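You operate a simulated robot arm through the tools that you are given. There is no shell and no other tool.

The job below is to be done with a simulated robot arm. You get a single attempt, and the scene is never put back.

## Task
Slacken the four cover nuts about half a turn each, crosswise.
Fine: order 1, 3, 2, 4; use the black socket key and put it back in the stand. Set down upright: black socket key.

It is judged by the outcome, as a careful person would: the job done as asked, and still so three seconds after it is handed in. It fails if anything else is knocked over, pushed out of place, dropped, spilled or broken. A push-on lid holds only when it is set on centred and level and pressed home; a screw cap is set on level and turned clockwise until tight.

## Robot
A 6-joint arm with a two-finger gripper, fixed in place. Base frame: the origin is on the floor under the middle of its stand, x ahead of it, y to its left, z up. Readings come in m, rad, newtons and seconds.
It reaches about 1.637 m from its shoulder. Its first joint turns from -2.897 to 2.897 rad. Payload 3.43 kg.
Tool frame: the origin (TCP) lies between the finger pads and is the grasp point; the fingertips stand 0.02 m ahead of it; z points along the fingers, y is the line along which they close. The gripper opens to 0.19 m; its body begins 0.248 m behind the TCP.
Orientation is that of the tool frame in the base frame, as a unit quaternion [x, y, z, w]. With the fingers straight down and closing along the base's y, the tool's x points along the base's -x, its y along +y and its z along -z.

## Interface
- The arm moves only by the tool move_arm. Its argument "increments" is text: rows parted by semicolons, each of 7 numbers parted by spaces: the shift along the tool's x, y, z in units of 400 mm (1.0 is 400 mm), then the turn, a rotation vector about the tool's x, y, z in units of 45 degrees (1.0 is 45 degrees), then the opening, from 0 (shut) to 1 (fully open). In form: x y z ax ay az grip; .... A call has 1 to 20 rows; each row is the pose to reach, as a shift and turn from the pose commanded when the call began, along the tool's axes at that moment. A call with a number of a shift or a turn outside -1 to 1 is refused whole. A row lasts 0.2 s, in which the tool goes at most 0.05 m and 0.15 rad; a call with a longer step from one row to the next is refused whole, and so is a gripper value outside its range. A pose out of reach is approached as far as the arm can. The call stops where the force on the tool passes 40 N (or 10 N more than at its start, if that is more) or the arm is blocked; 0.2 s more then pass. The fingers move at their own pace (about 0.045 m/s each) and stop on an object; they squeeze with about 23 N. The grip force told is the motor's: it shows also when the fingers shut on nothing. Time passes only in rows, and 0.2 s behind the last, so rows that repeat a pose let the fingers close. The reply holds the time, the measured pose of the TCP, the force on the tool along the base axes, the opening and the grip force, in the units named above and with some noise, with the torque about the TCP (base axes, N m) and any sound that the robot's microphone picked up, and new pictures: "show" is both (left out), scene, wrist or none.
- Cameras (640 x 400 px; columns grow to the right, rows downward): "scene" is fixed at [0.0516, -0.502, 1.6084]; the picture's right is [0.65, -0.76, 0.00], its down [-0.39, -0.33, -0.86] and it looks along [0.66, 0.56, -0.51] (base axes); focal length 338 px, centre (320, 200). "wrist" rides on the gripper at [0.07, -0.008, -0.288] in the tool frame; the picture's right is [0.12, 0.99, 0.00], its down [-0.96, 0.12, -0.25] and it looks along [-0.25, 0.03, 0.97] (tool axes); focal length 261 px, centre (320, 200). There is no depth. A picture from a camera that has moved, and an enlarged one, comes with that camera's place and axes in the base frame and with its lens.
- raise_lower(by): slides the trunk up (or, below 0, down) by that many m; the arm rides with it, the base frame stays. It gives what a move gives, with no picture.
- close_up(camera, box): a new picture of the part [left, top, right, bottom] of that camera's present view, enlarged. The clock stands still meanwhile.
- hand_in(): hands the job in; it is judged then, once.

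Nothing tells you positions but the pictures and the camera data. Unless the task says otherwise, let go and move clear before handing in.

The tools are called as a command line: name --argument value ..., lists and objects as JSON in quotes. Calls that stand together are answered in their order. move_arm: Moves the arm, as the interface text tells. Its arguments: {"type":"object","properties":{"increments":{"type":"string"},"show":{"type":"string","enum":["both","scene","wrist","none"]}},"required":["increments"]} The other tools are called the same way: raise_lower (by) moves the trunk up or down; close_up (camera, box) takes an enlarged picture of a part of a camera's view; hand_in () hands the job in.

At the start:

```text
time_s: 0.0
tcp_pos: [0.529, 0.258, 1.3328]
tcp_rot: [0.0, 1.0, 0.0, 0.0]
contact_force: [0.0, -0.5, 0.6]
wrist_torque: [0.01, 0.02, 0.03]
opening: 0.19
gripper_force: 0.0
trunk travel left (down, up): [-0.175, 0.065]
```

scene: 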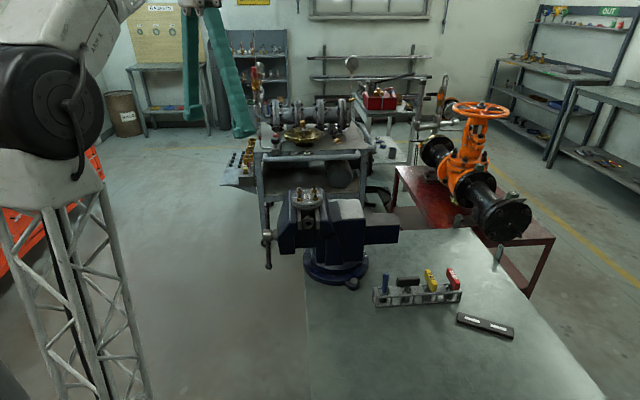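
wrist: 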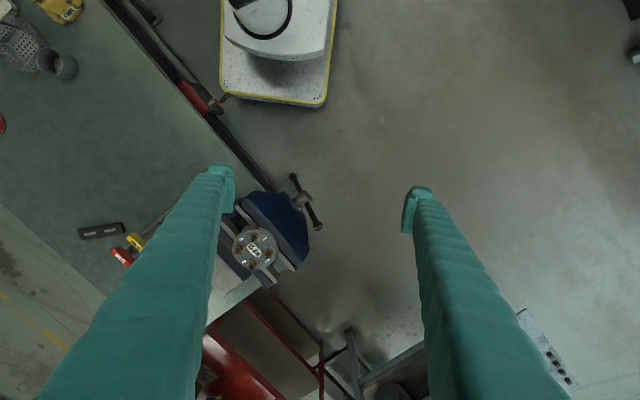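

I see a vice on a bench holding a flanged cover with four nuts, and a stand holding several tools (blue, black, yellow, red). I'll start by enlarging the views to identify the parts.

close_up --camera "scene" --box '[360, 250, 530, 350]'

close_up --camera "scene" --box '[250, 170, 410, 290]'

close_up --camera "wrist" --box '[210, 170, 330, 300]'

close_up --camera "wrist" --box '[60, 200, 220, 300]'

```text
3.76 times, centred on (445, 300) of scene
camera zoom: at [0.0516, -0.502, 1.6084], right [0.65, -0.76, 0.0], down [-0.39, -0.33, -0.86], along [0.66, 0.56, -0.51], focal length 1273 px, centre (-151, -176)
```

zoom: 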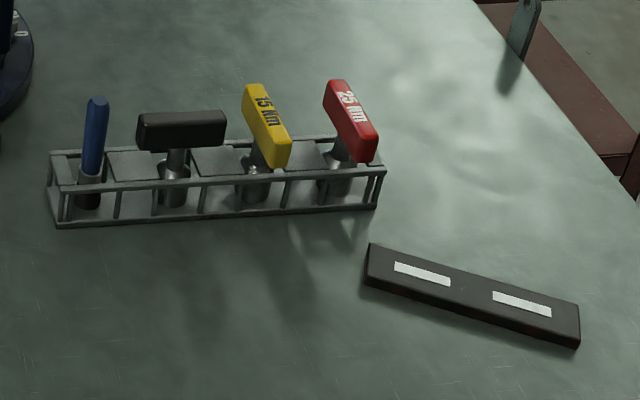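

```text
3.33 times, centred on (330, 230) of scene
camera zoom: at [0.0516, -0.502, 1.6084], right [0.65, -0.76, 0.0], down [-0.39, -0.33, -0.86], along [0.66, 0.56, -0.51], focal length 1127 px, centre (287, 100)
```

zoom: 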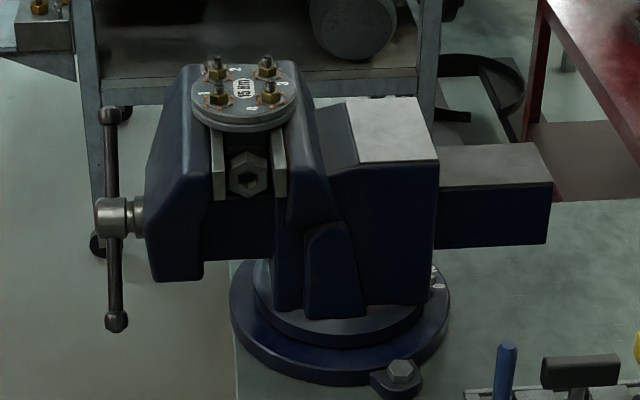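

```text
3.08 times, centred on (270, 235) of wrist
camera zoom: at [0.459, 0.2487, 1.6203], right [-0.12, 0.99, 0.0], down [0.96, 0.12, 0.25], along [0.25, 0.03, -0.97], focal length 802 px, centre (474, 92)
```

zoom: 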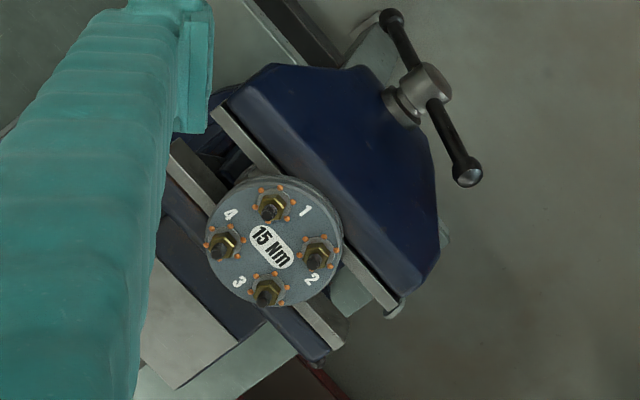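

```text
4.00 times, centred on (140, 250) of wrist
camera zoom: at [0.459, 0.2487, 1.6203], right [-0.12, 0.99, 0.0], down [0.96, 0.12, 0.25], along [0.25, 0.03, -0.97], focal length 1043 px, centre (1040, 0)
```

zoom: 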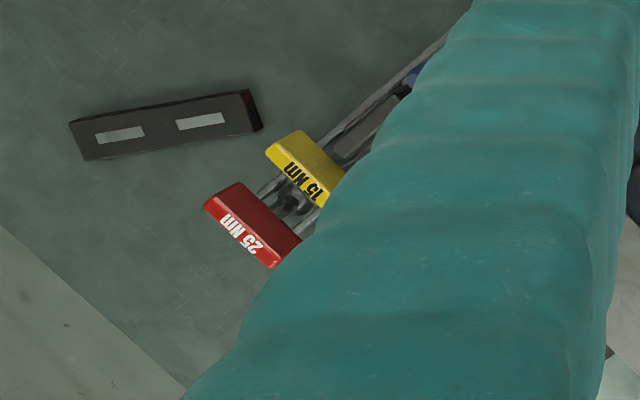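

The cover sits in the vice near (0.73, 0.13, 1.07), with nuts 1–4 numbered clockwise seen from above. The stand with the black T-key is near (0.82, -0.21, 0.86), so I'm moving over it to look more closely.

move_arm --increments "-0.055 -0.1 0 0 0 0 1; -0.11 -0.2 0 0 0 0 1; -0.165 -0.3 0 0 0 0 1; -0.22 -0.4 0 0 0 0 1; -0.275 -0.5 0 0 0 0 1; -0.33 -0.6 0 0 0 0 1; -0.385 -0.7 0 0 0 0 1; -0.44 -0.8 0 0 0 0 1; -0.495 -0.9 0 0 0 0 1; -0.55 -1.0 0 0 0 0 1; -0.55 -1.0 0 0 0 0 1" --show "both"

```text
time_s: 2.4
tcp_pos: [0.7424, -0.1402, 1.3133]
tcp_rot: [0.0, 1.0, 0.0, 0.004]
contact_force: [-0.2, 0.3, -0.2]
wrist_torque: [0.0, 0.06, 0.0]
opening: 0.1899
gripper_force: 0.0
out of reach, approached as far as the arm can: row 8, 9, 10, 11
trunk travel left (down, up): [-0.175, 0.065]
camera wrist: at [0.6691, -0.1491, 1.6004], right [-0.12, 0.99, 0.0], down [0.96, 0.12, 0.26], along [0.25, 0.03, -0.97], focal length 261 px, centre (320, 200)
```

scene: 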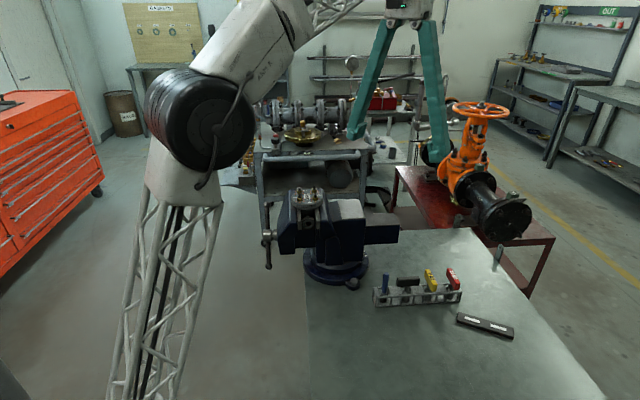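
wrist: 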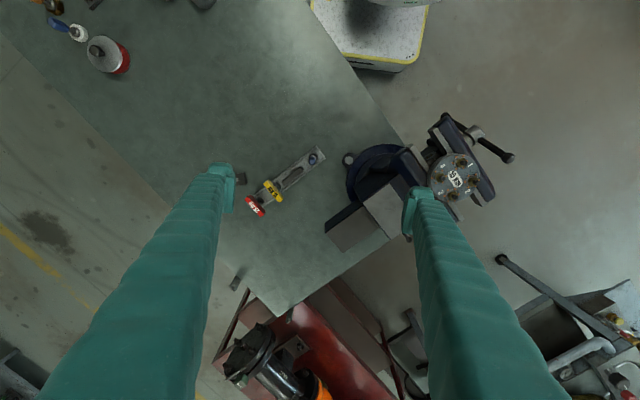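

The arm is at the edge of its reach this high up, and the stand is now visible between the fingers. I'll enlarge the wrist view on the stand and on the cover.

close_up --camera "wrist" --box '[230, 130, 350, 230]'

close_up --camera "wrist" --box '[400, 120, 520, 220]'

```text
4.00 times, centred on (290, 180) of wrist
camera zoom: at [0.6691, -0.1491, 1.6004], right [-0.12, 0.99, 0.0], down [0.96, 0.12, 0.26], along [0.25, 0.03, -0.97], focal length 1043 px, centre (440, 280)
```

zoom: 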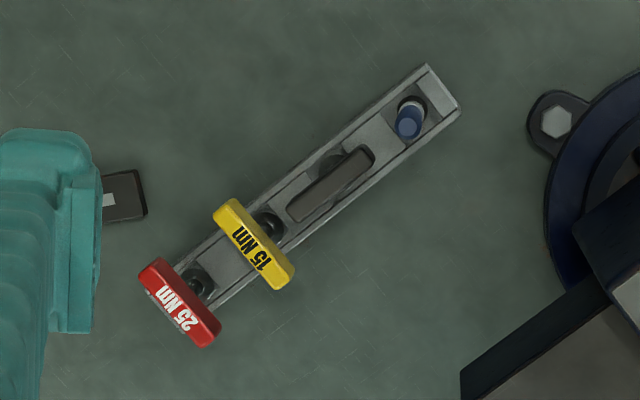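

```text
4.00 times, centred on (460, 170) of wrist
camera zoom: at [0.6691, -0.1491, 1.6004], right [-0.12, 0.99, 0.0], down [0.96, 0.12, 0.26], along [0.25, 0.03, -0.97], focal length 1043 px, centre (-240, 320)
```

zoom: 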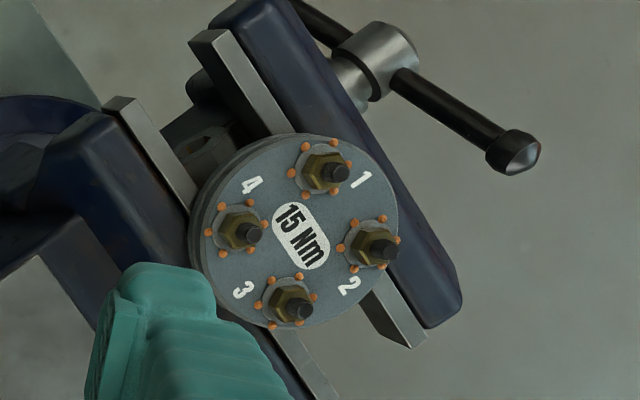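

The black handle lies along the stand, centred near (0.795, -0.212, 0.884). Next I'm moving above the cover to read the labels, nut positions and hex orientations accurately.

move_arm --increments "0.013 0.1 0.047 0 0 0 1; 0.026 0.2 0.094 0 0 0 1; 0.039 0.3 0.141 0 0 0 1; 0.052 0.4 0.188 0 0 0 1; 0.065 0.5 0.235 0 0 0 1; 0.078 0.6 0.282 0 0 0 1; 0.09 0.7 0.33 0 0 0 1; 0.09 0.7 0.33 0 0 0 1" --show "wrist"

```text
time_s: 4.2
tcp_pos: [0.7063, 0.139, 1.1793]
tcp_rot: [0.001, 1.0, 0.0, 0.0]
contact_force: [-0.8, -0.4, -0.1]
wrist_torque: [-0.01, 0.02, -0.01]
opening: 0.1899
gripper_force: 0.1
trunk travel left (down, up): [-0.175, 0.065]
camera wrist: at [0.6354, 0.1307, 1.469], right [-0.12, 0.99, 0.0], down [0.96, 0.11, 0.25], along [0.25, 0.03, -0.97], focal length 261 px, centre (320, 200)
```

wrist: 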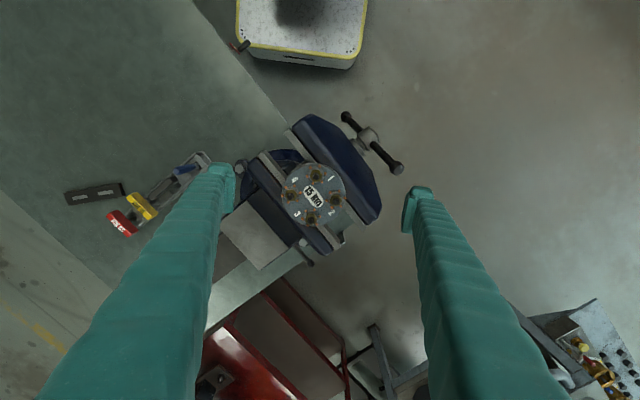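

close_up --camera "wrist" --box '[274, 155, 354, 235]'

close_up --camera "scene" --box '[285, 180, 335, 215]'

```text
5.00 times, centred on (314, 195) of wrist
camera zoom: at [0.6354, 0.1307, 1.469], right [-0.12, 0.99, 0.0], down [0.96, 0.11, 0.25], along [0.25, 0.03, -0.97], focal length 1303 px, centre (350, 225)
```

zoom: 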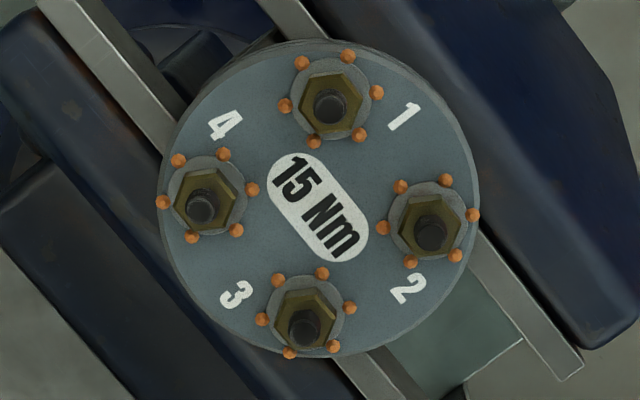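

```text
11.43 times, centred on (310, 198) of scene
camera zoom: at [0.0516, -0.502, 1.6084], right [0.65, -0.76, 0.0], down [-0.39, -0.33, -0.86], along [0.66, 0.56, -0.51], focal length 3865 px, centre (434, 229)
```

zoom: 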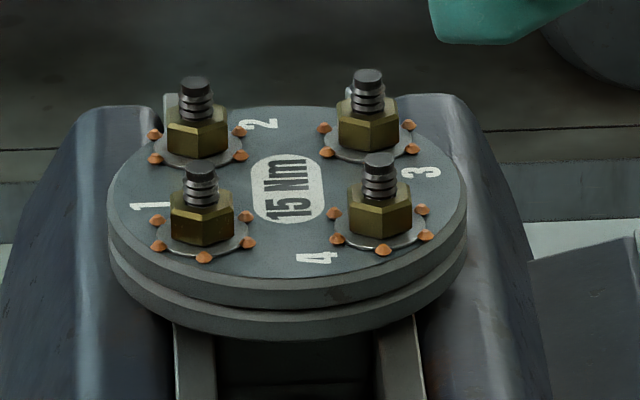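

The labels are clear: nut 1 is at about (0.698, 0.132), nut 2 at (0.733, 0.167), nut 3 at (0.769, 0.132) and nut 4 at (0.733, 0.097), with the cover face near z 1.07. I'll zoom in on the hex orientations.

close_up --camera "wrist" --box '[304, 163, 328, 187]'

close_up --camera "wrist" --box '[323, 187, 347, 211]'

close_up --camera "wrist" --box '[299, 205, 323, 229]'

close_up --camera "wrist" --box '[279, 182, 303, 206]'

```text
16.00 times, centred on (316, 175) of wrist
camera zoom: at [0.6354, 0.1307, 1.469], right [-0.12, 0.99, 0.0], down [0.96, 0.11, 0.25], along [0.25, 0.03, -0.97], focal length 4170 px, centre (384, 600)
```

zoom: 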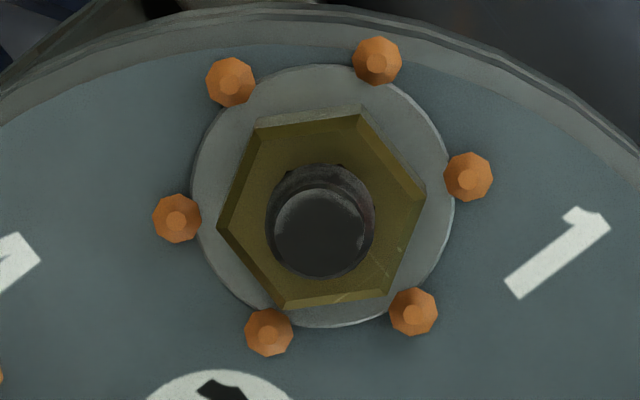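

```text
16.00 times, centred on (335, 199) of wrist
camera zoom: at [0.6354, 0.1307, 1.469], right [-0.12, 0.99, 0.0], down [0.96, 0.11, 0.25], along [0.25, 0.03, -0.97], focal length 4170 px, centre (80, 216)
```

zoom: 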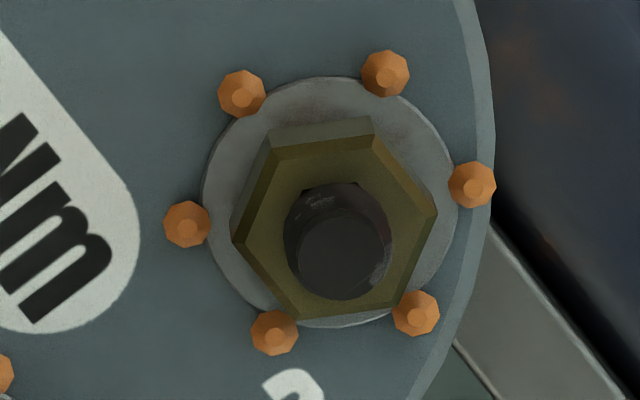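

```text
16.00 times, centred on (311, 217) of wrist
camera zoom: at [0.6354, 0.1307, 1.469], right [-0.12, 0.99, 0.0], down [0.96, 0.11, 0.25], along [0.25, 0.03, -0.97], focal length 4170 px, centre (464, -72)
```

zoom: 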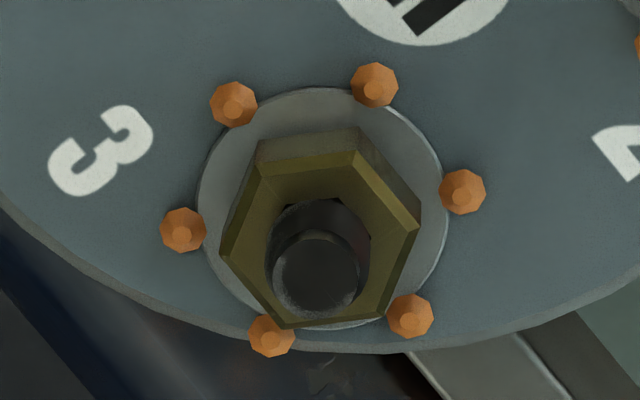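

```text
16.00 times, centred on (291, 194) of wrist
camera zoom: at [0.6354, 0.1307, 1.469], right [-0.12, 0.99, 0.0], down [0.96, 0.11, 0.25], along [0.25, 0.03, -0.97], focal length 4170 px, centre (784, 296)
```

zoom: 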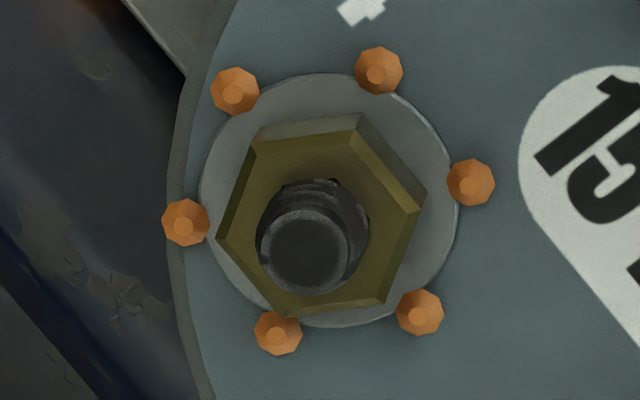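

All four hexes have corners at azimuth of about 45° (mod 60). I'll look closely at the black key in the stand before approaching it.

close_up --camera "scene" --box '[375, 265, 430, 310]'

close_up --camera "scene" --box '[415, 260, 470, 310]'

close_up --camera "wrist" --box '[110, 140, 230, 240]'

```text
8.89 times, centred on (402, 288) of scene
camera zoom: at [0.0516, -0.502, 1.6084], right [0.65, -0.76, 0.0], down [-0.39, -0.33, -0.86], along [0.66, 0.56, -0.51], focal length 3006 px, centre (-413, -578)
```

zoom: 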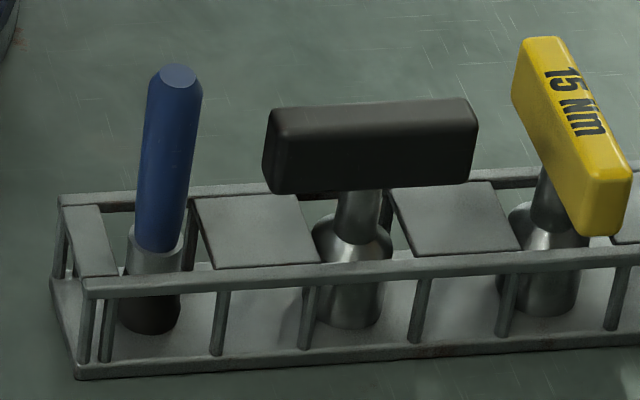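

```text
8.00 times, centred on (442, 285) of scene
camera zoom: at [0.0516, -0.502, 1.6084], right [0.65, -0.76, 0.0], down [-0.39, -0.33, -0.86], along [0.66, 0.56, -0.51], focal length 2705 px, centre (-660, -480)
```

zoom: 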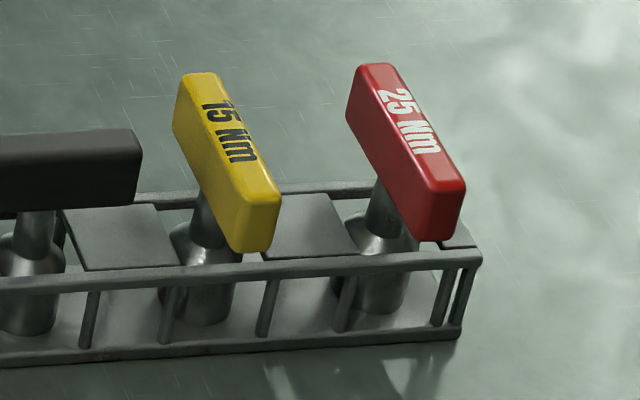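

```text
4.00 times, centred on (170, 190) of wrist
camera zoom: at [0.6354, 0.1307, 1.469], right [-0.12, 0.99, 0.0], down [0.96, 0.11, 0.25], along [0.25, 0.03, -0.97], focal length 1043 px, centre (920, 240)
```

zoom: 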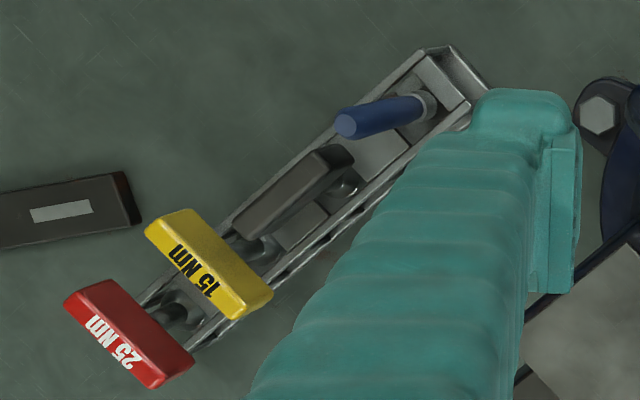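

The key is about 83 mm tall. Its handle is 70 × 15 × 25 mm, with the top near z 0.889. I'm moving above it with the fingers partly closed and turned roughly square to the handle, then I'll refine from there.

move_arm --increments "-0.025 -0.097 0 0 0 0.125 0.45; -0.05 -0.194 0 0 0 0.25 0.45; -0.075 -0.291 0 0 0 0.375 0.45; -0.1 -0.388 0.04 0 0 0.5 0.45; -0.126 -0.486 0.08 0 0 0.625 0.45; -0.152 -0.583 0.12 0 0 0.75 0.45; -0.177 -0.68 0.16 0 0 0.875 0.45; -0.2 -0.777 0.2 0 0 1 0.45; -0.2275 -0.875 0.25 0 0 1 0.45; -0.2275 -0.875 0.325 0 0 1 0.45; -0.2275 -0.875 0.325 0 0 1 0.45" --show "both"

```text
time_s: 6.6
tcp_pos: [0.7985, -0.2112, 1.0496]
tcp_rot: [0.383, 0.924, 0.0, 0.0]
contact_force: [-0.4, 0.0, -0.2]
wrist_torque: [-0.01, -0.04, 0.0]
opening: 0.0853
gripper_force: 0.1
trunk travel left (down, up): [-0.175, 0.065]
camera wrist: at [0.7417, -0.1678, 1.3391], right [0.62, 0.79, 0.0], down [0.76, -0.6, 0.25], along [0.19, -0.15, -0.97], focal length 261 px, centre (320, 200)
```

scene: 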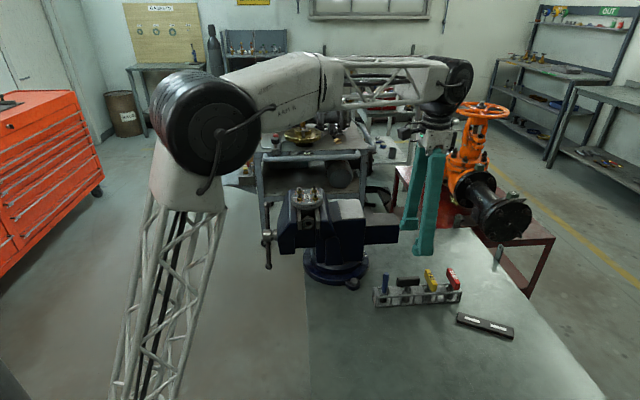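
wrist: 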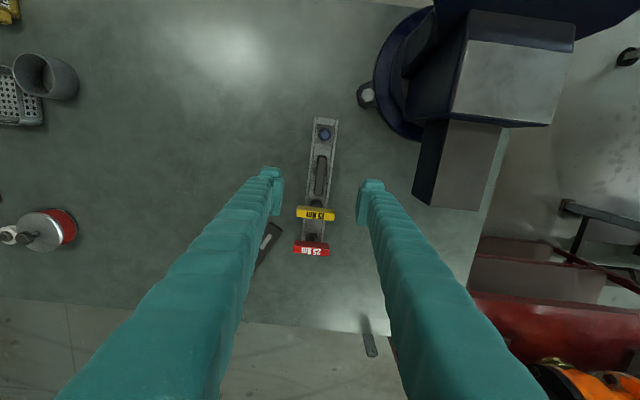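

close_up --camera "wrist" --box '[280, 110, 380, 270]'

close_up --camera "wrist" --box '[300, 145, 345, 205]'

```text
2.50 times, centred on (330, 190) of wrist
camera zoom: at [0.7417, -0.1678, 1.3391], right [0.62, 0.79, 0.0], down [0.76, -0.6, 0.25], along [0.19, -0.15, -0.97], focal length 652 px, centre (295, 225)
```

zoom: 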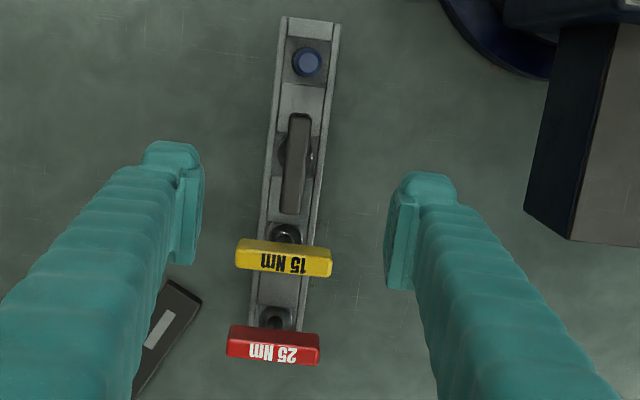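

```text
6.67 times, centred on (322, 175) of wrist
camera zoom: at [0.7417, -0.1678, 1.3391], right [0.62, 0.79, 0.0], down [0.76, -0.6, 0.25], along [0.19, -0.15, -0.97], focal length 1738 px, centre (303, 367)
```

zoom: 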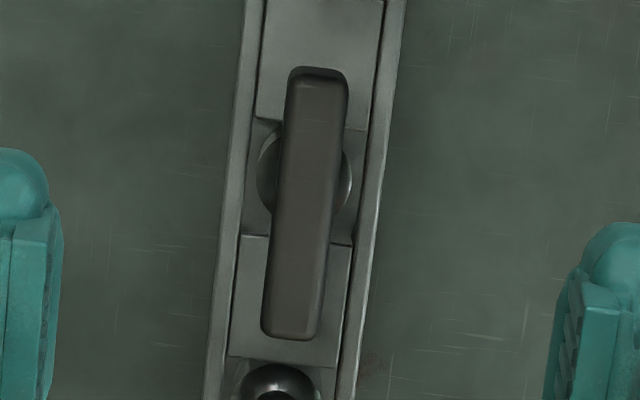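

The handle lies exactly along the tool's x axis, and the shaft sits within about 2 mm of the tool axis. I'm descending straight down to z of about 0.877 and checking before I close.

move_arm --increments "-0.004 0.003 0.1 0 0 0 0.45; -0.004 0.003 0.2 0 0 0 0.45; -0.004 0.003 0.29 0 0 0 0.45; -0.004 0.003 0.36 0 0 0 0.45; -0.004 0.003 0.41 0 0 0 0.45; -0.004 0.003 0.4315 0 0 0 0.45; -0.004 0.003 0.4315 0 0 0 0.45" --show "both"

```text
time_s: 8.2
tcp_pos: [0.7995, -0.2131, 0.8786]
tcp_rot: [0.382, 0.924, 0.0, 0.0]
contact_force: [-0.6, 0.3, -0.3]
wrist_torque: [0.01, 0.01, -0.01]
opening: 0.0856
gripper_force: 0.1
trunk travel left (down, up): [-0.175, 0.065]
camera wrist: at [0.743, -0.1682, 1.1665], right [0.62, 0.79, 0.0], down [0.76, -0.6, 0.25], along [0.19, -0.15, -0.97], focal length 261 px, centre (320, 200)
```

scene: 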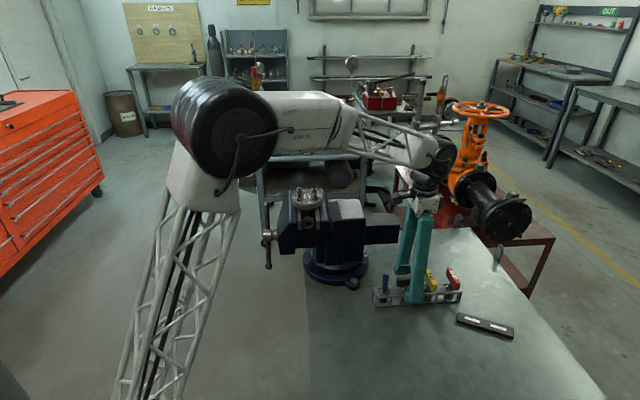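
wrist: 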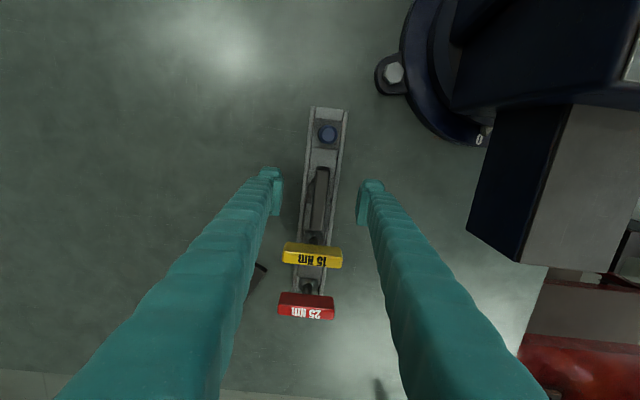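

close_up --camera "scene" --box '[370, 225, 470, 315]'

close_up --camera "wrist" --box '[260, 145, 390, 265]'

```text
4.44 times, centred on (420, 270) of scene
camera zoom: at [0.0516, -0.502, 1.6084], right [0.65, -0.76, 0.0], down [-0.39, -0.33, -0.86], along [0.66, 0.56, -0.51], focal length 1503 px, centre (-124, -111)
```

zoom: 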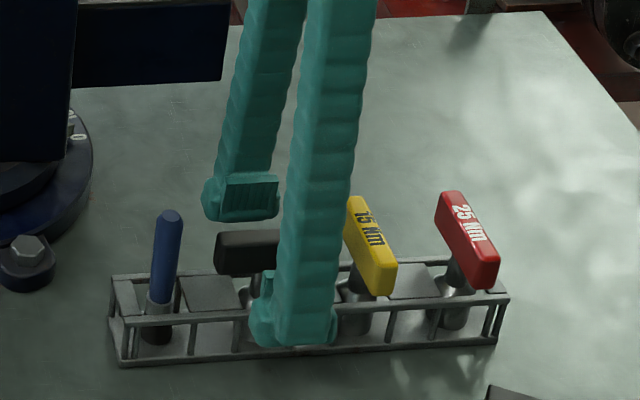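

```text
3.33 times, centred on (325, 205) of wrist
camera zoom: at [0.743, -0.1682, 1.1665], right [0.62, 0.79, 0.0], down [0.76, -0.6, 0.25], along [0.19, -0.15, -0.97], focal length 869 px, centre (303, 183)
```

zoom: 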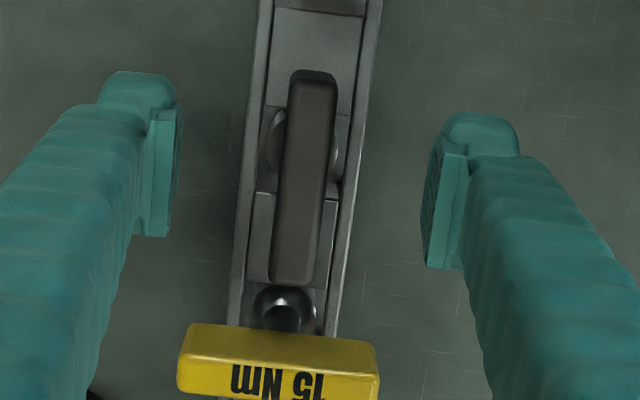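

The fingers straddle the black handle with clearance on both sides. I'm closing on it now.

move_arm --increments "0 0 0 0 0 0 0; 0 0 0 0 0 0 0; 0 0 0 0 0 0 0; 0 0 0 0 0 0 0; 0 0 0 0 0 0 0; 0 0 0 0 0 0 0; 0 0 0 0 0 0 0" --show "both"

```text
time_s: 9.8
tcp_pos: [0.8002, -0.2127, 0.8789]
tcp_rot: [0.383, 0.924, 0.0, 0.0]
contact_force: [0.0, 0.5, -0.4]
wrist_torque: [-0.01, -0.02, -0.04]
opening: 0.0152
gripper_force: 22.9
trunk travel left (down, up): [-0.175, 0.065]
camera wrist: at [0.743, -0.1682, 1.1666], right [0.62, 0.79, 0.0], down [0.76, -0.6, 0.25], along [0.19, -0.15, -0.97], focal length 261 px, centre (320, 200)
```

scene: 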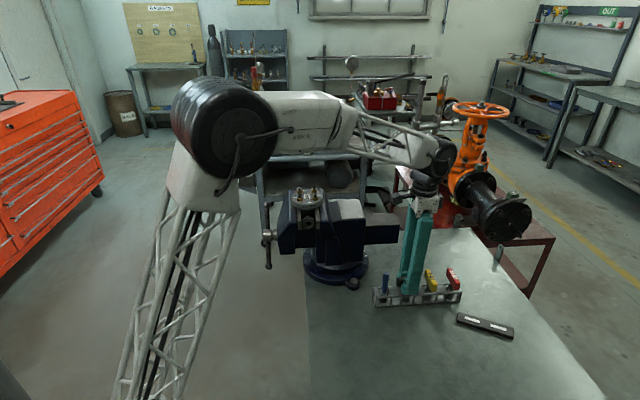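
wrist: 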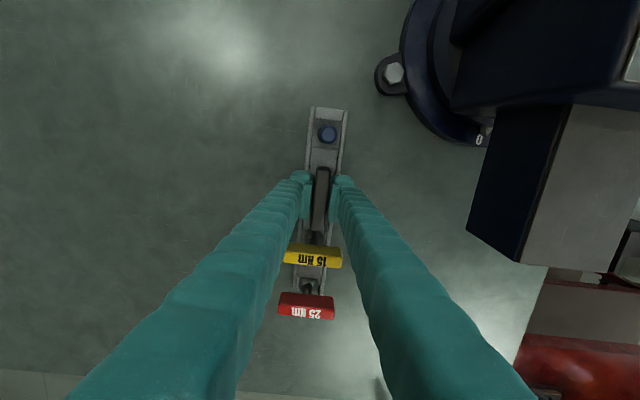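

The key is gripped (opening 15.2 mm, 23 N) at (0.800, -0.213, 0.879), which I'll keep as the return pose. I'm lifting it straight out.

move_arm --increments "0 0 -0.03 0 0 0 0; 0 0 -0.07 0 0 0 0; 0 0 -0.12 0 0 0 0; 0 0 -0.19 0 0 0 0; 0 0 -0.28 0 0 0 0; 0 0 -0.38 0 0 0 0; 0 0 -0.45 0 0 0 0; 0 0 -0.45 0 0 0 0" --show "both"

```text
time_s: 11.6
tcp_pos: [0.7992, -0.2124, 1.0591]
tcp_rot: [0.383, 0.924, 0.0, 0.0]
contact_force: [0.4, 0.3, -0.4]
wrist_torque: [-0.01, -0.01, 0.0]
opening: 0.0149
gripper_force: 23.4
trunk travel left (down, up): [-0.175, 0.065]
camera wrist: at [0.7429, -0.1682, 1.347], right [0.62, 0.79, 0.0], down [0.76, -0.6, 0.25], along [0.19, -0.15, -0.97], focal length 261 px, centre (320, 200)
```

scene: 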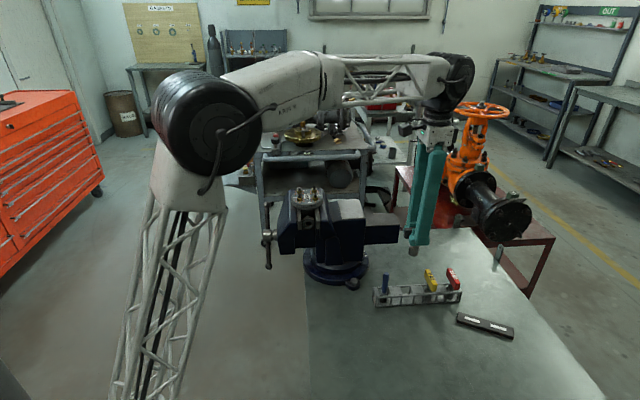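
wrist: 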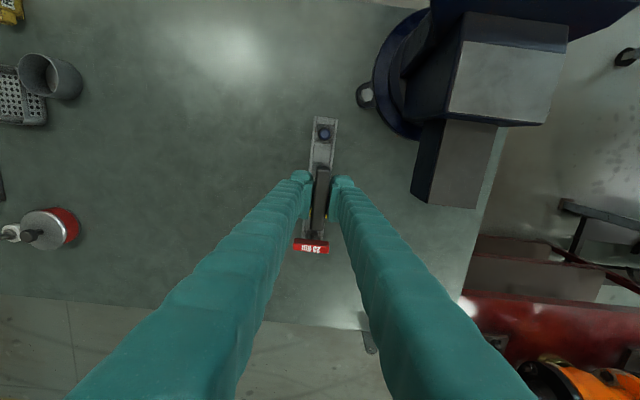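

close_up --camera "scene" --box '[390, 220, 450, 265]'

close_up --camera "wrist" --box '[280, 150, 360, 260]'

close_up --camera "scene" --box '[370, 265, 470, 310]'

```text
8.89 times, centred on (420, 242) of scene
camera zoom: at [0.0516, -0.502, 1.6084], right [0.65, -0.76, 0.0], down [-0.39, -0.33, -0.86], along [0.66, 0.56, -0.51], focal length 3006 px, centre (-569, -178)
```

zoom: 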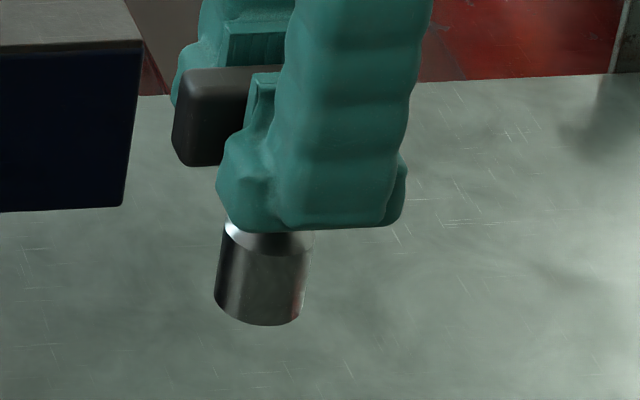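

```text
3.64 times, centred on (320, 205) of wrist
camera zoom: at [0.7429, -0.1682, 1.347], right [0.62, 0.79, 0.0], down [0.76, -0.6, 0.25], along [0.19, -0.15, -0.97], focal length 948 px, centre (320, 182)
```

zoom: 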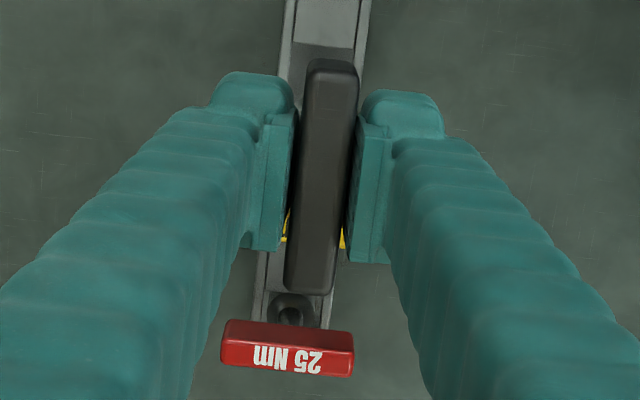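

```text
6.40 times, centred on (420, 288) of scene
camera zoom: at [0.0516, -0.502, 1.6084], right [0.65, -0.76, 0.0], down [-0.39, -0.33, -0.86], along [0.66, 0.56, -0.51], focal length 2164 px, centre (-320, -360)
```

zoom: 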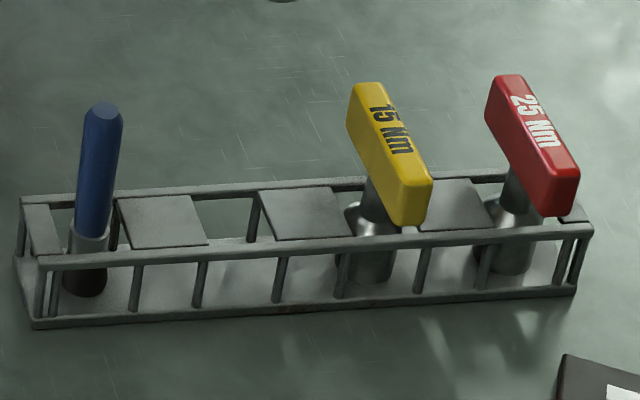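

The key hangs straight in the gripper with its socket mouth about 77 mm below the TCP. I'm raising it clear of the vice and carrying it to a point high above nut 1.

move_arm --increments "0 0 -0.11 0 0 0 0; 0 0 -0.22 0 0 0 0; 0 0 -0.33 0 0 0 0; 0 0 -0.4275 0 0 0 0; 0.0985 0.0538 -0.4275 0 0 0 0; 0.197 0.1075 -0.4275 0 0 0 0; 0.2955 0.1613 -0.4275 0 0 0 0; 0.394 0.215 -0.4275 0 0 0 0; 0.4925 0.2688 -0.4275 0 0 0 0; 0.591 0.3225 -0.4275 0 0 0 0; 0.6895 0.3763 -0.4275 0 0 0 0; 0.788 0.43 -0.4275 0 0 0 0; 0.788 0.43 -0.4275 0 0 0 0" --show "both"

```text
time_s: 14.4
tcp_pos: [0.697, 0.1333, 1.229]
tcp_rot: [0.383, 0.924, 0.0, 0.0]
contact_force: [-0.7, 0.8, -0.7]
wrist_torque: [0.02, 0.0, 0.0]
opening: 0.0153
gripper_force: 22.4
trunk travel left (down, up): [-0.175, 0.065]
camera wrist: at [0.6417, 0.1763, 1.5174], right [0.62, 0.79, 0.0], down [0.76, -0.6, 0.25], along [0.19, -0.15, -0.97], focal length 261 px, centre (320, 200)
```

scene: 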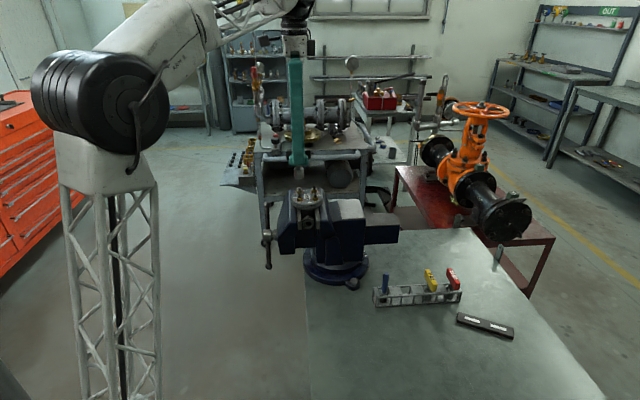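
wrist: 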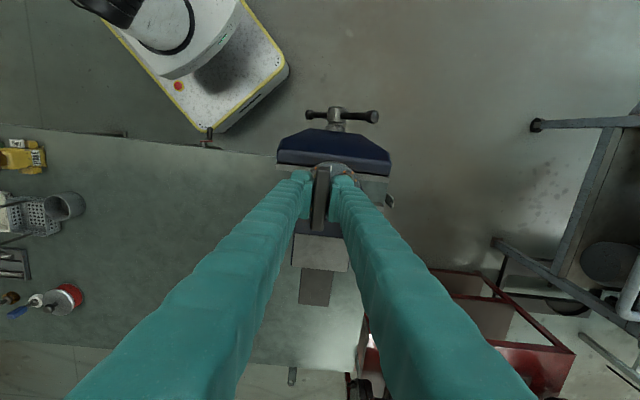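

Before engaging, I'll test in free air whether the wrist can sweep a full half-turn anticlockwise in one go.

move_arm --increments "0 0 0 0 0 -0.17 0; 0 0 0 0 0 -0.34 0; 0 0 0 0 0 -0.51 0; 0 0 0 0 0 -0.68 0; 0 0 0 0 0 -0.85 0; 0 0 0 0 0 -1 0; 0 0 0 0 0 -1 0" --show "none"

move_arm --increments "0 0 0 0 0 -0.17 0; 0 0 0 0 0 -0.34 0; 0 0 0 0 0 -0.51 0; 0 0 0 0 0 -0.68 0; 0 0 0 0 0 -0.85 0; 0 0 0 0 0 -1 0; 0 0 0 0 0 -1 0" --show "none"

move_arm --increments "0 0 0 0 0 -0.17 0; 0 0 0 0 0 -0.34 0; 0 0 0 0 0 -0.51 0; 0 0 0 0 0 -0.68 0; 0 0 0 0 0 -0.85 0; 0 0 0 0 0 -1 0; 0 0 0 0 0 -1 0" --show "none"

move_arm --increments "0 0 0 0 0 -0.17 0; 0 0 0 0 0 -0.34 0; 0 0 0 0 0 -0.51 0; 0 0 0 0 0 -0.68 0; 0 0 0 0 0 -0.85 0; 0 0 0 0 0 -1 0; 0 0 0 0 0 -1 0" --show "both"

```text
time_s: 16.0
tcp_pos: [0.6983, 0.1323, 1.2299]
tcp_rot: [-0.001, 1.0, 0.001, 0.0]
contact_force: [0.6, -0.3, -1.6]
wrist_torque: [0.02, 0.02, 0.03]
opening: 0.0149
gripper_force: 23.0
trunk travel left (down, up): [-0.175, 0.065]
```

```text
time_s: 17.6
tcp_pos: [0.6984, 0.133, 1.2284]
tcp_rot: [-0.384, 0.923, 0.0, 0.0]
contact_force: [-0.1, -0.1, -1.0]
wrist_torque: [0.02, -0.02, -0.01]
opening: 0.015
gripper_force: 22.8
trunk travel left (down, up): [-0.175, 0.065]
```

```text
time_s: 19.2
tcp_pos: [0.6989, 0.1338, 1.2297]
tcp_rot: [0.707, -0.707, 0.0, 0.0]
contact_force: [-0.8, 1.0, -1.9]
wrist_torque: [-0.01, 0.01, -0.02]
opening: 0.015
gripper_force: 23.0
trunk travel left (down, up): [-0.175, 0.065]
```

```text
time_s: 20.8
tcp_pos: [0.6984, 0.1331, 1.2283]
tcp_rot: [0.924, -0.382, 0.0, 0.0]
contact_force: [-0.1, 0.2, -1.6]
wrist_torque: [-0.03, 0.0, -0.01]
opening: 0.0148
gripper_force: 23.3
trunk travel left (down, up): [-0.175, 0.065]
camera wrist: at [0.7537, 0.0892, 1.5169], right [-0.62, -0.79, 0.0], down [-0.76, 0.6, 0.25], along [-0.19, 0.15, -0.97], focal length 261 px, centre (320, 200)
```

scene: 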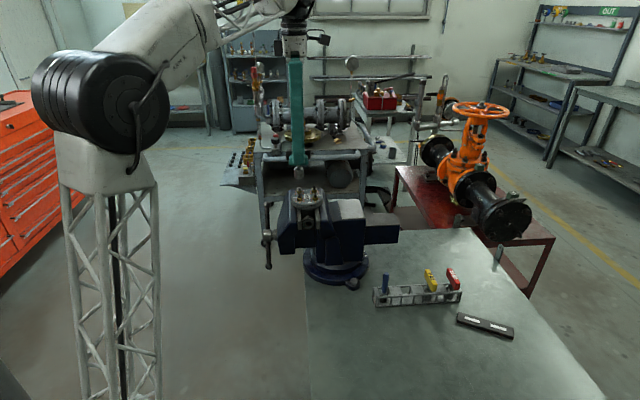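
wrist: 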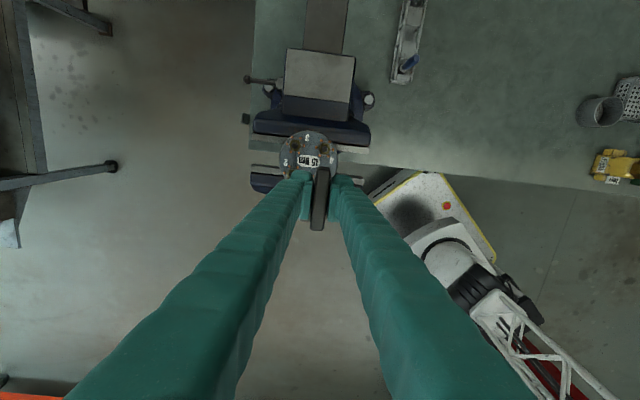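

The wrist sweeps a full 180° without trouble. I'll measure the socket position at this yaw, then rewind and measure again so I know how far its axis sits from the TCP axis.

close_up --camera "scene" --box '[285, 150, 325, 220]'

close_up --camera "scene" --box '[285, 155, 315, 185]'

close_up --camera "wrist" --box '[270, 120, 360, 240]'

```text
5.71 times, centred on (305, 185) of scene
camera zoom: at [0.0516, -0.502, 1.6084], right [0.65, -0.76, 0.0], down [-0.39, -0.33, -0.86], along [0.66, 0.56, -0.51], focal length 1932 px, centre (406, 286)
```

zoom: 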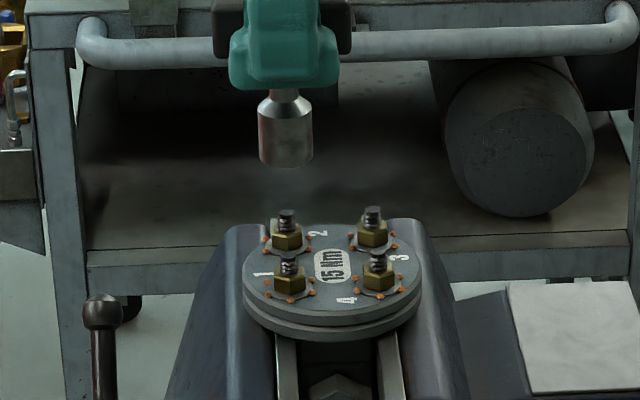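

```text
13.33 times, centred on (300, 170) of scene
camera zoom: at [0.0516, -0.502, 1.6084], right [0.65, -0.76, 0.0], down [-0.39, -0.33, -0.86], along [0.66, 0.56, -0.51], focal length 4509 px, centre (587, 600)
```

zoom: 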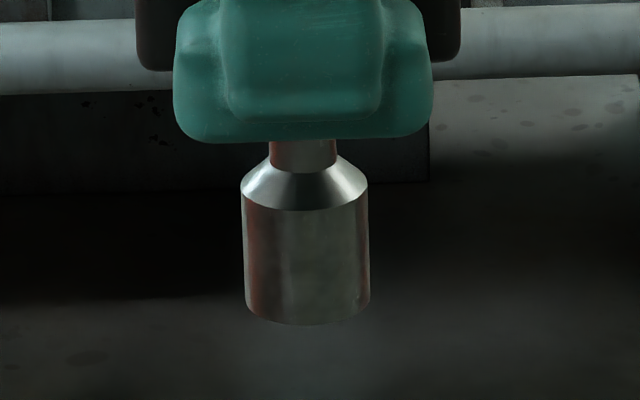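

```text
3.33 times, centred on (315, 180) of wrist
camera zoom: at [0.7537, 0.0892, 1.5169], right [-0.62, -0.79, 0.0], down [-0.76, 0.6, 0.25], along [-0.19, 0.15, -0.97], focal length 869 px, centre (337, 267)
```

zoom: 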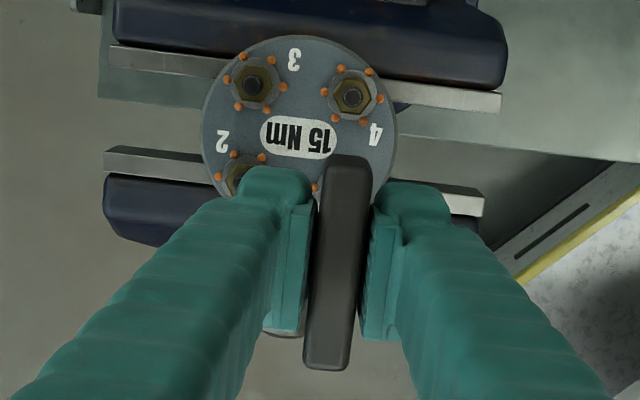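

move_arm --increments "0 0 0 0 0 0.17 0; 0 0 0 0 0 0.34 0; 0 0 0 0 0 0.51 0; 0 0 0 0 0 0.68 0; 0 0 0 0 0 0.85 0; 0 0 0 0 0 1 0; 0 0 0 0 0 1 0" --show "none"

move_arm --increments "0 0 0 0 0 0.17 0; 0 0 0 0 0 0.34 0; 0 0 0 0 0 0.51 0; 0 0 0 0 0 0.68 0; 0 0 0 0 0 0.85 0; 0 0 0 0 0 1 0; 0 0 0 0 0 1 0" --show "none"

close_up --camera "scene" --box '[285, 155, 315, 185]'

move_arm --increments "0 0 0 0 0 0.17 0; 0 0 0 0 0 0.34 0; 0 0 0 0 0 0.51 0; 0 0 0 0 0 0.68 0; 0 0 0 0 0 0.85 0; 0 0 0 0 0 1 0; 0 0 0 0 0 1 0" --show "none"

move_arm --increments "0 0 0 0 0 0.17 0; 0 0 0 0 0 0.34 0; 0 0 0 0 0 0.51 0; 0 0 0 0 0 0.68 0; 0 0 0 0 0 0.85 0; 0 0 0 0 0 1 0; 0 0 0 0 0 1 0" --show "wrist"

close_up --camera "scene" --box '[285, 155, 315, 185]'

```text
time_s: 22.4
tcp_pos: [0.6973, 0.1341, 1.228]
tcp_rot: [-0.706, 0.708, 0.0, 0.0]
contact_force: [0.6, -0.1, -1.2]
wrist_torque: [0.04, -0.03, -0.02]
opening: 0.015
gripper_force: 23.1
trunk travel left (down, up): [-0.175, 0.065]
```

```text
time_s: 24.0
tcp_pos: [0.6975, 0.1332, 1.2293]
tcp_rot: [-0.382, 0.924, 0.0, 0.0]
contact_force: [-0.6, 0.1, -1.3]
wrist_torque: [0.01, 0.0, 0.03]
opening: 0.0152
gripper_force: 23.3
trunk travel left (down, up): [-0.175, 0.065]
```

```text
13.33 times, centred on (300, 170) of scene
camera zoom: at [0.0516, -0.502, 1.6084], right [0.65, -0.76, 0.0], down [-0.39, -0.33, -0.86], along [0.66, 0.56, -0.51], focal length 4509 px, centre (587, 600)
```

zoom: 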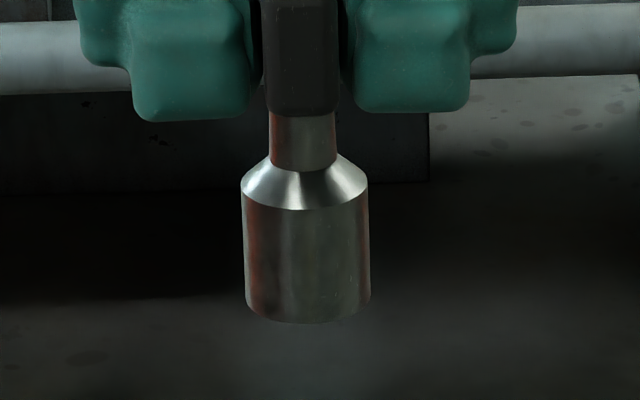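

```text
time_s: 25.6
tcp_pos: [0.6985, 0.1332, 1.2288]
tcp_rot: [0.001, 1.0, 0.0, 0.0]
contact_force: [-0.3, 0.7, -1.0]
wrist_torque: [0.0, -0.01, -0.01]
opening: 0.0151
gripper_force: 23.1
trunk travel left (down, up): [-0.175, 0.065]
```

```text
time_s: 27.2
tcp_pos: [0.6991, 0.1331, 1.2288]
tcp_rot: [0.383, 0.924, 0.0, 0.0]
contact_force: [-0.3, 0.3, -0.7]
wrist_torque: [-0.01, 0.0, -0.04]
opening: 0.0152
gripper_force: 23.2
trunk travel left (down, up): [-0.175, 0.065]
camera wrist: at [0.6419, 0.1768, 1.5173], right [0.62, 0.79, 0.0], down [0.76, -0.6, 0.25], along [0.19, -0.15, -0.97], focal length 261 px, centre (320, 200)
```

wrist: 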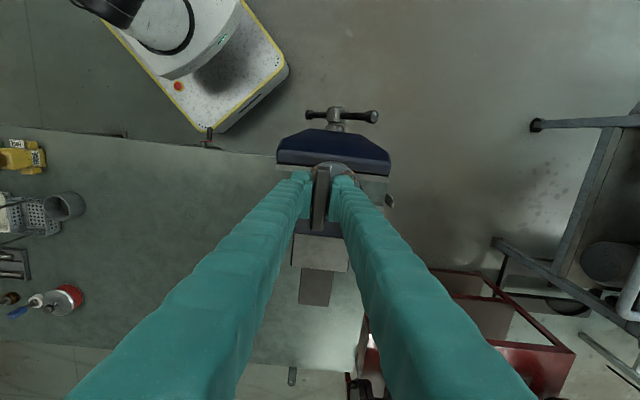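

```text
13.33 times, centred on (300, 170) of scene
camera zoom: at [0.0516, -0.502, 1.6084], right [0.65, -0.76, 0.0], down [-0.39, -0.33, -0.86], along [0.66, 0.56, -0.51], focal length 4509 px, centre (587, 600)
```

zoom: 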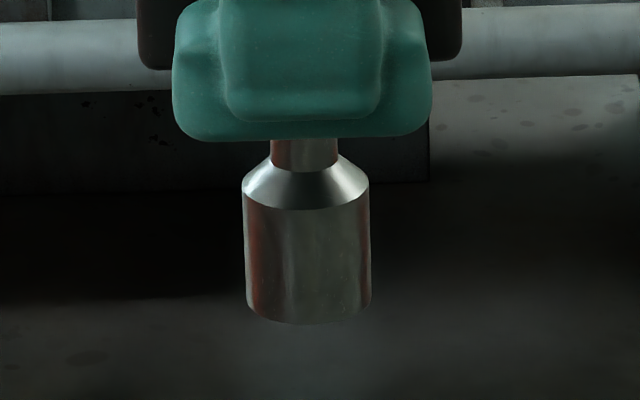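

The socket axis coincides with the TCP axis to within about 0.2 mm, so turning about the TCP is right. My estimate puts nut 1 at (0.698, 0.132), and I'm lowering until the socket is just above the stud to check alignment.

move_arm --increments "-0.001 -0.0007 0.06 0 0 0 0; -0.001 -0.0007 0.11 0 0 0 0; -0.001 -0.0007 0.13 0 0 0 0; -0.001 -0.0007 0.13 0 0 0 0" --show "none"

close_up --camera "scene" --box '[285, 165, 335, 215]'

close_up --camera "wrist" --box '[270, 120, 370, 260]'

```text
time_s: 28.2
tcp_pos: [0.6986, 0.1322, 1.1773]
tcp_rot: [0.382, 0.924, 0.0, 0.001]
contact_force: [0.5, -0.3, -1.6]
wrist_torque: [0.05, -0.01, 0.0]
opening: 0.0149
gripper_force: 22.9
trunk travel left (down, up): [-0.175, 0.065]
```

```text
8.00 times, centred on (310, 190) of scene
camera zoom: at [0.0516, -0.502, 1.6084], right [0.65, -0.76, 0.0], down [-0.39, -0.33, -0.86], along [0.66, 0.56, -0.51], focal length 2705 px, centre (400, 280)
```

zoom: 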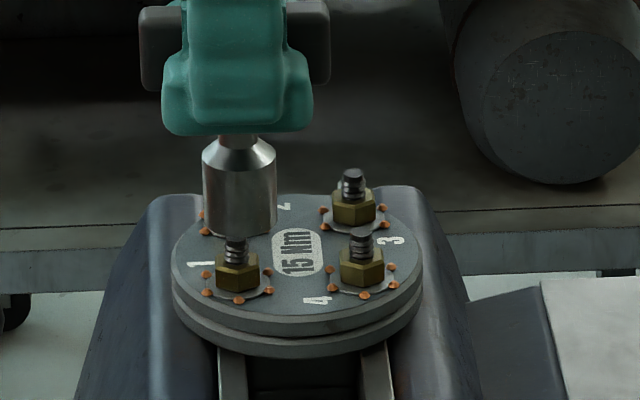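

```text
2.86 times, centred on (320, 190) of wrist
camera zoom: at [0.6429, 0.1761, 1.4654], right [0.62, 0.79, 0.0], down [0.76, -0.6, 0.25], along [0.19, -0.15, -0.97], focal length 745 px, centre (320, 229)
```

zoom: 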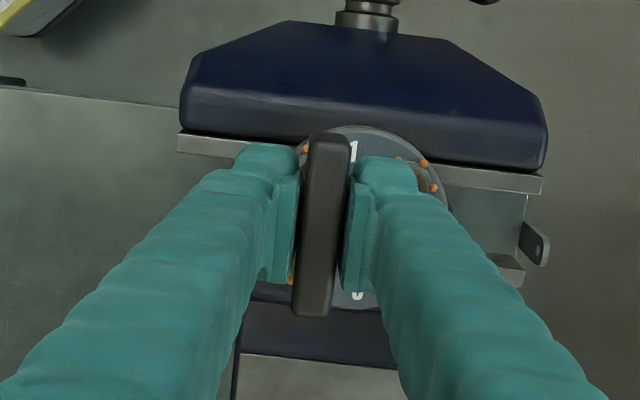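

The scene view shows the socket about 1–2 mm to the right of nut 1's axis. I'll zoom in further to measure that.

close_up --camera "scene" --box '[290, 180, 322, 206]'

```text
15.38 times, centred on (306, 193) of scene
camera zoom: at [0.0516, -0.502, 1.6084], right [0.65, -0.76, 0.0], down [-0.39, -0.33, -0.86], along [0.66, 0.56, -0.51], focal length 5202 px, centre (535, 308)
```

zoom: 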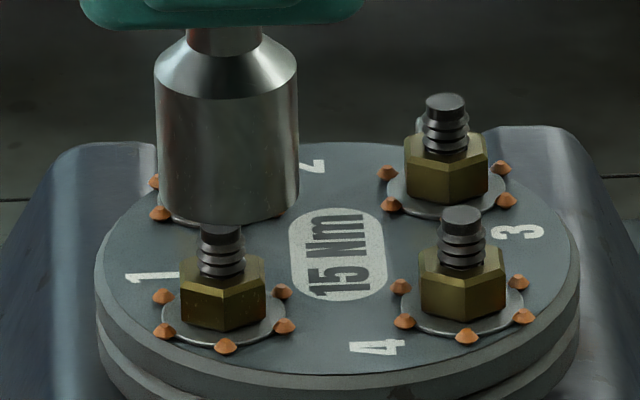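

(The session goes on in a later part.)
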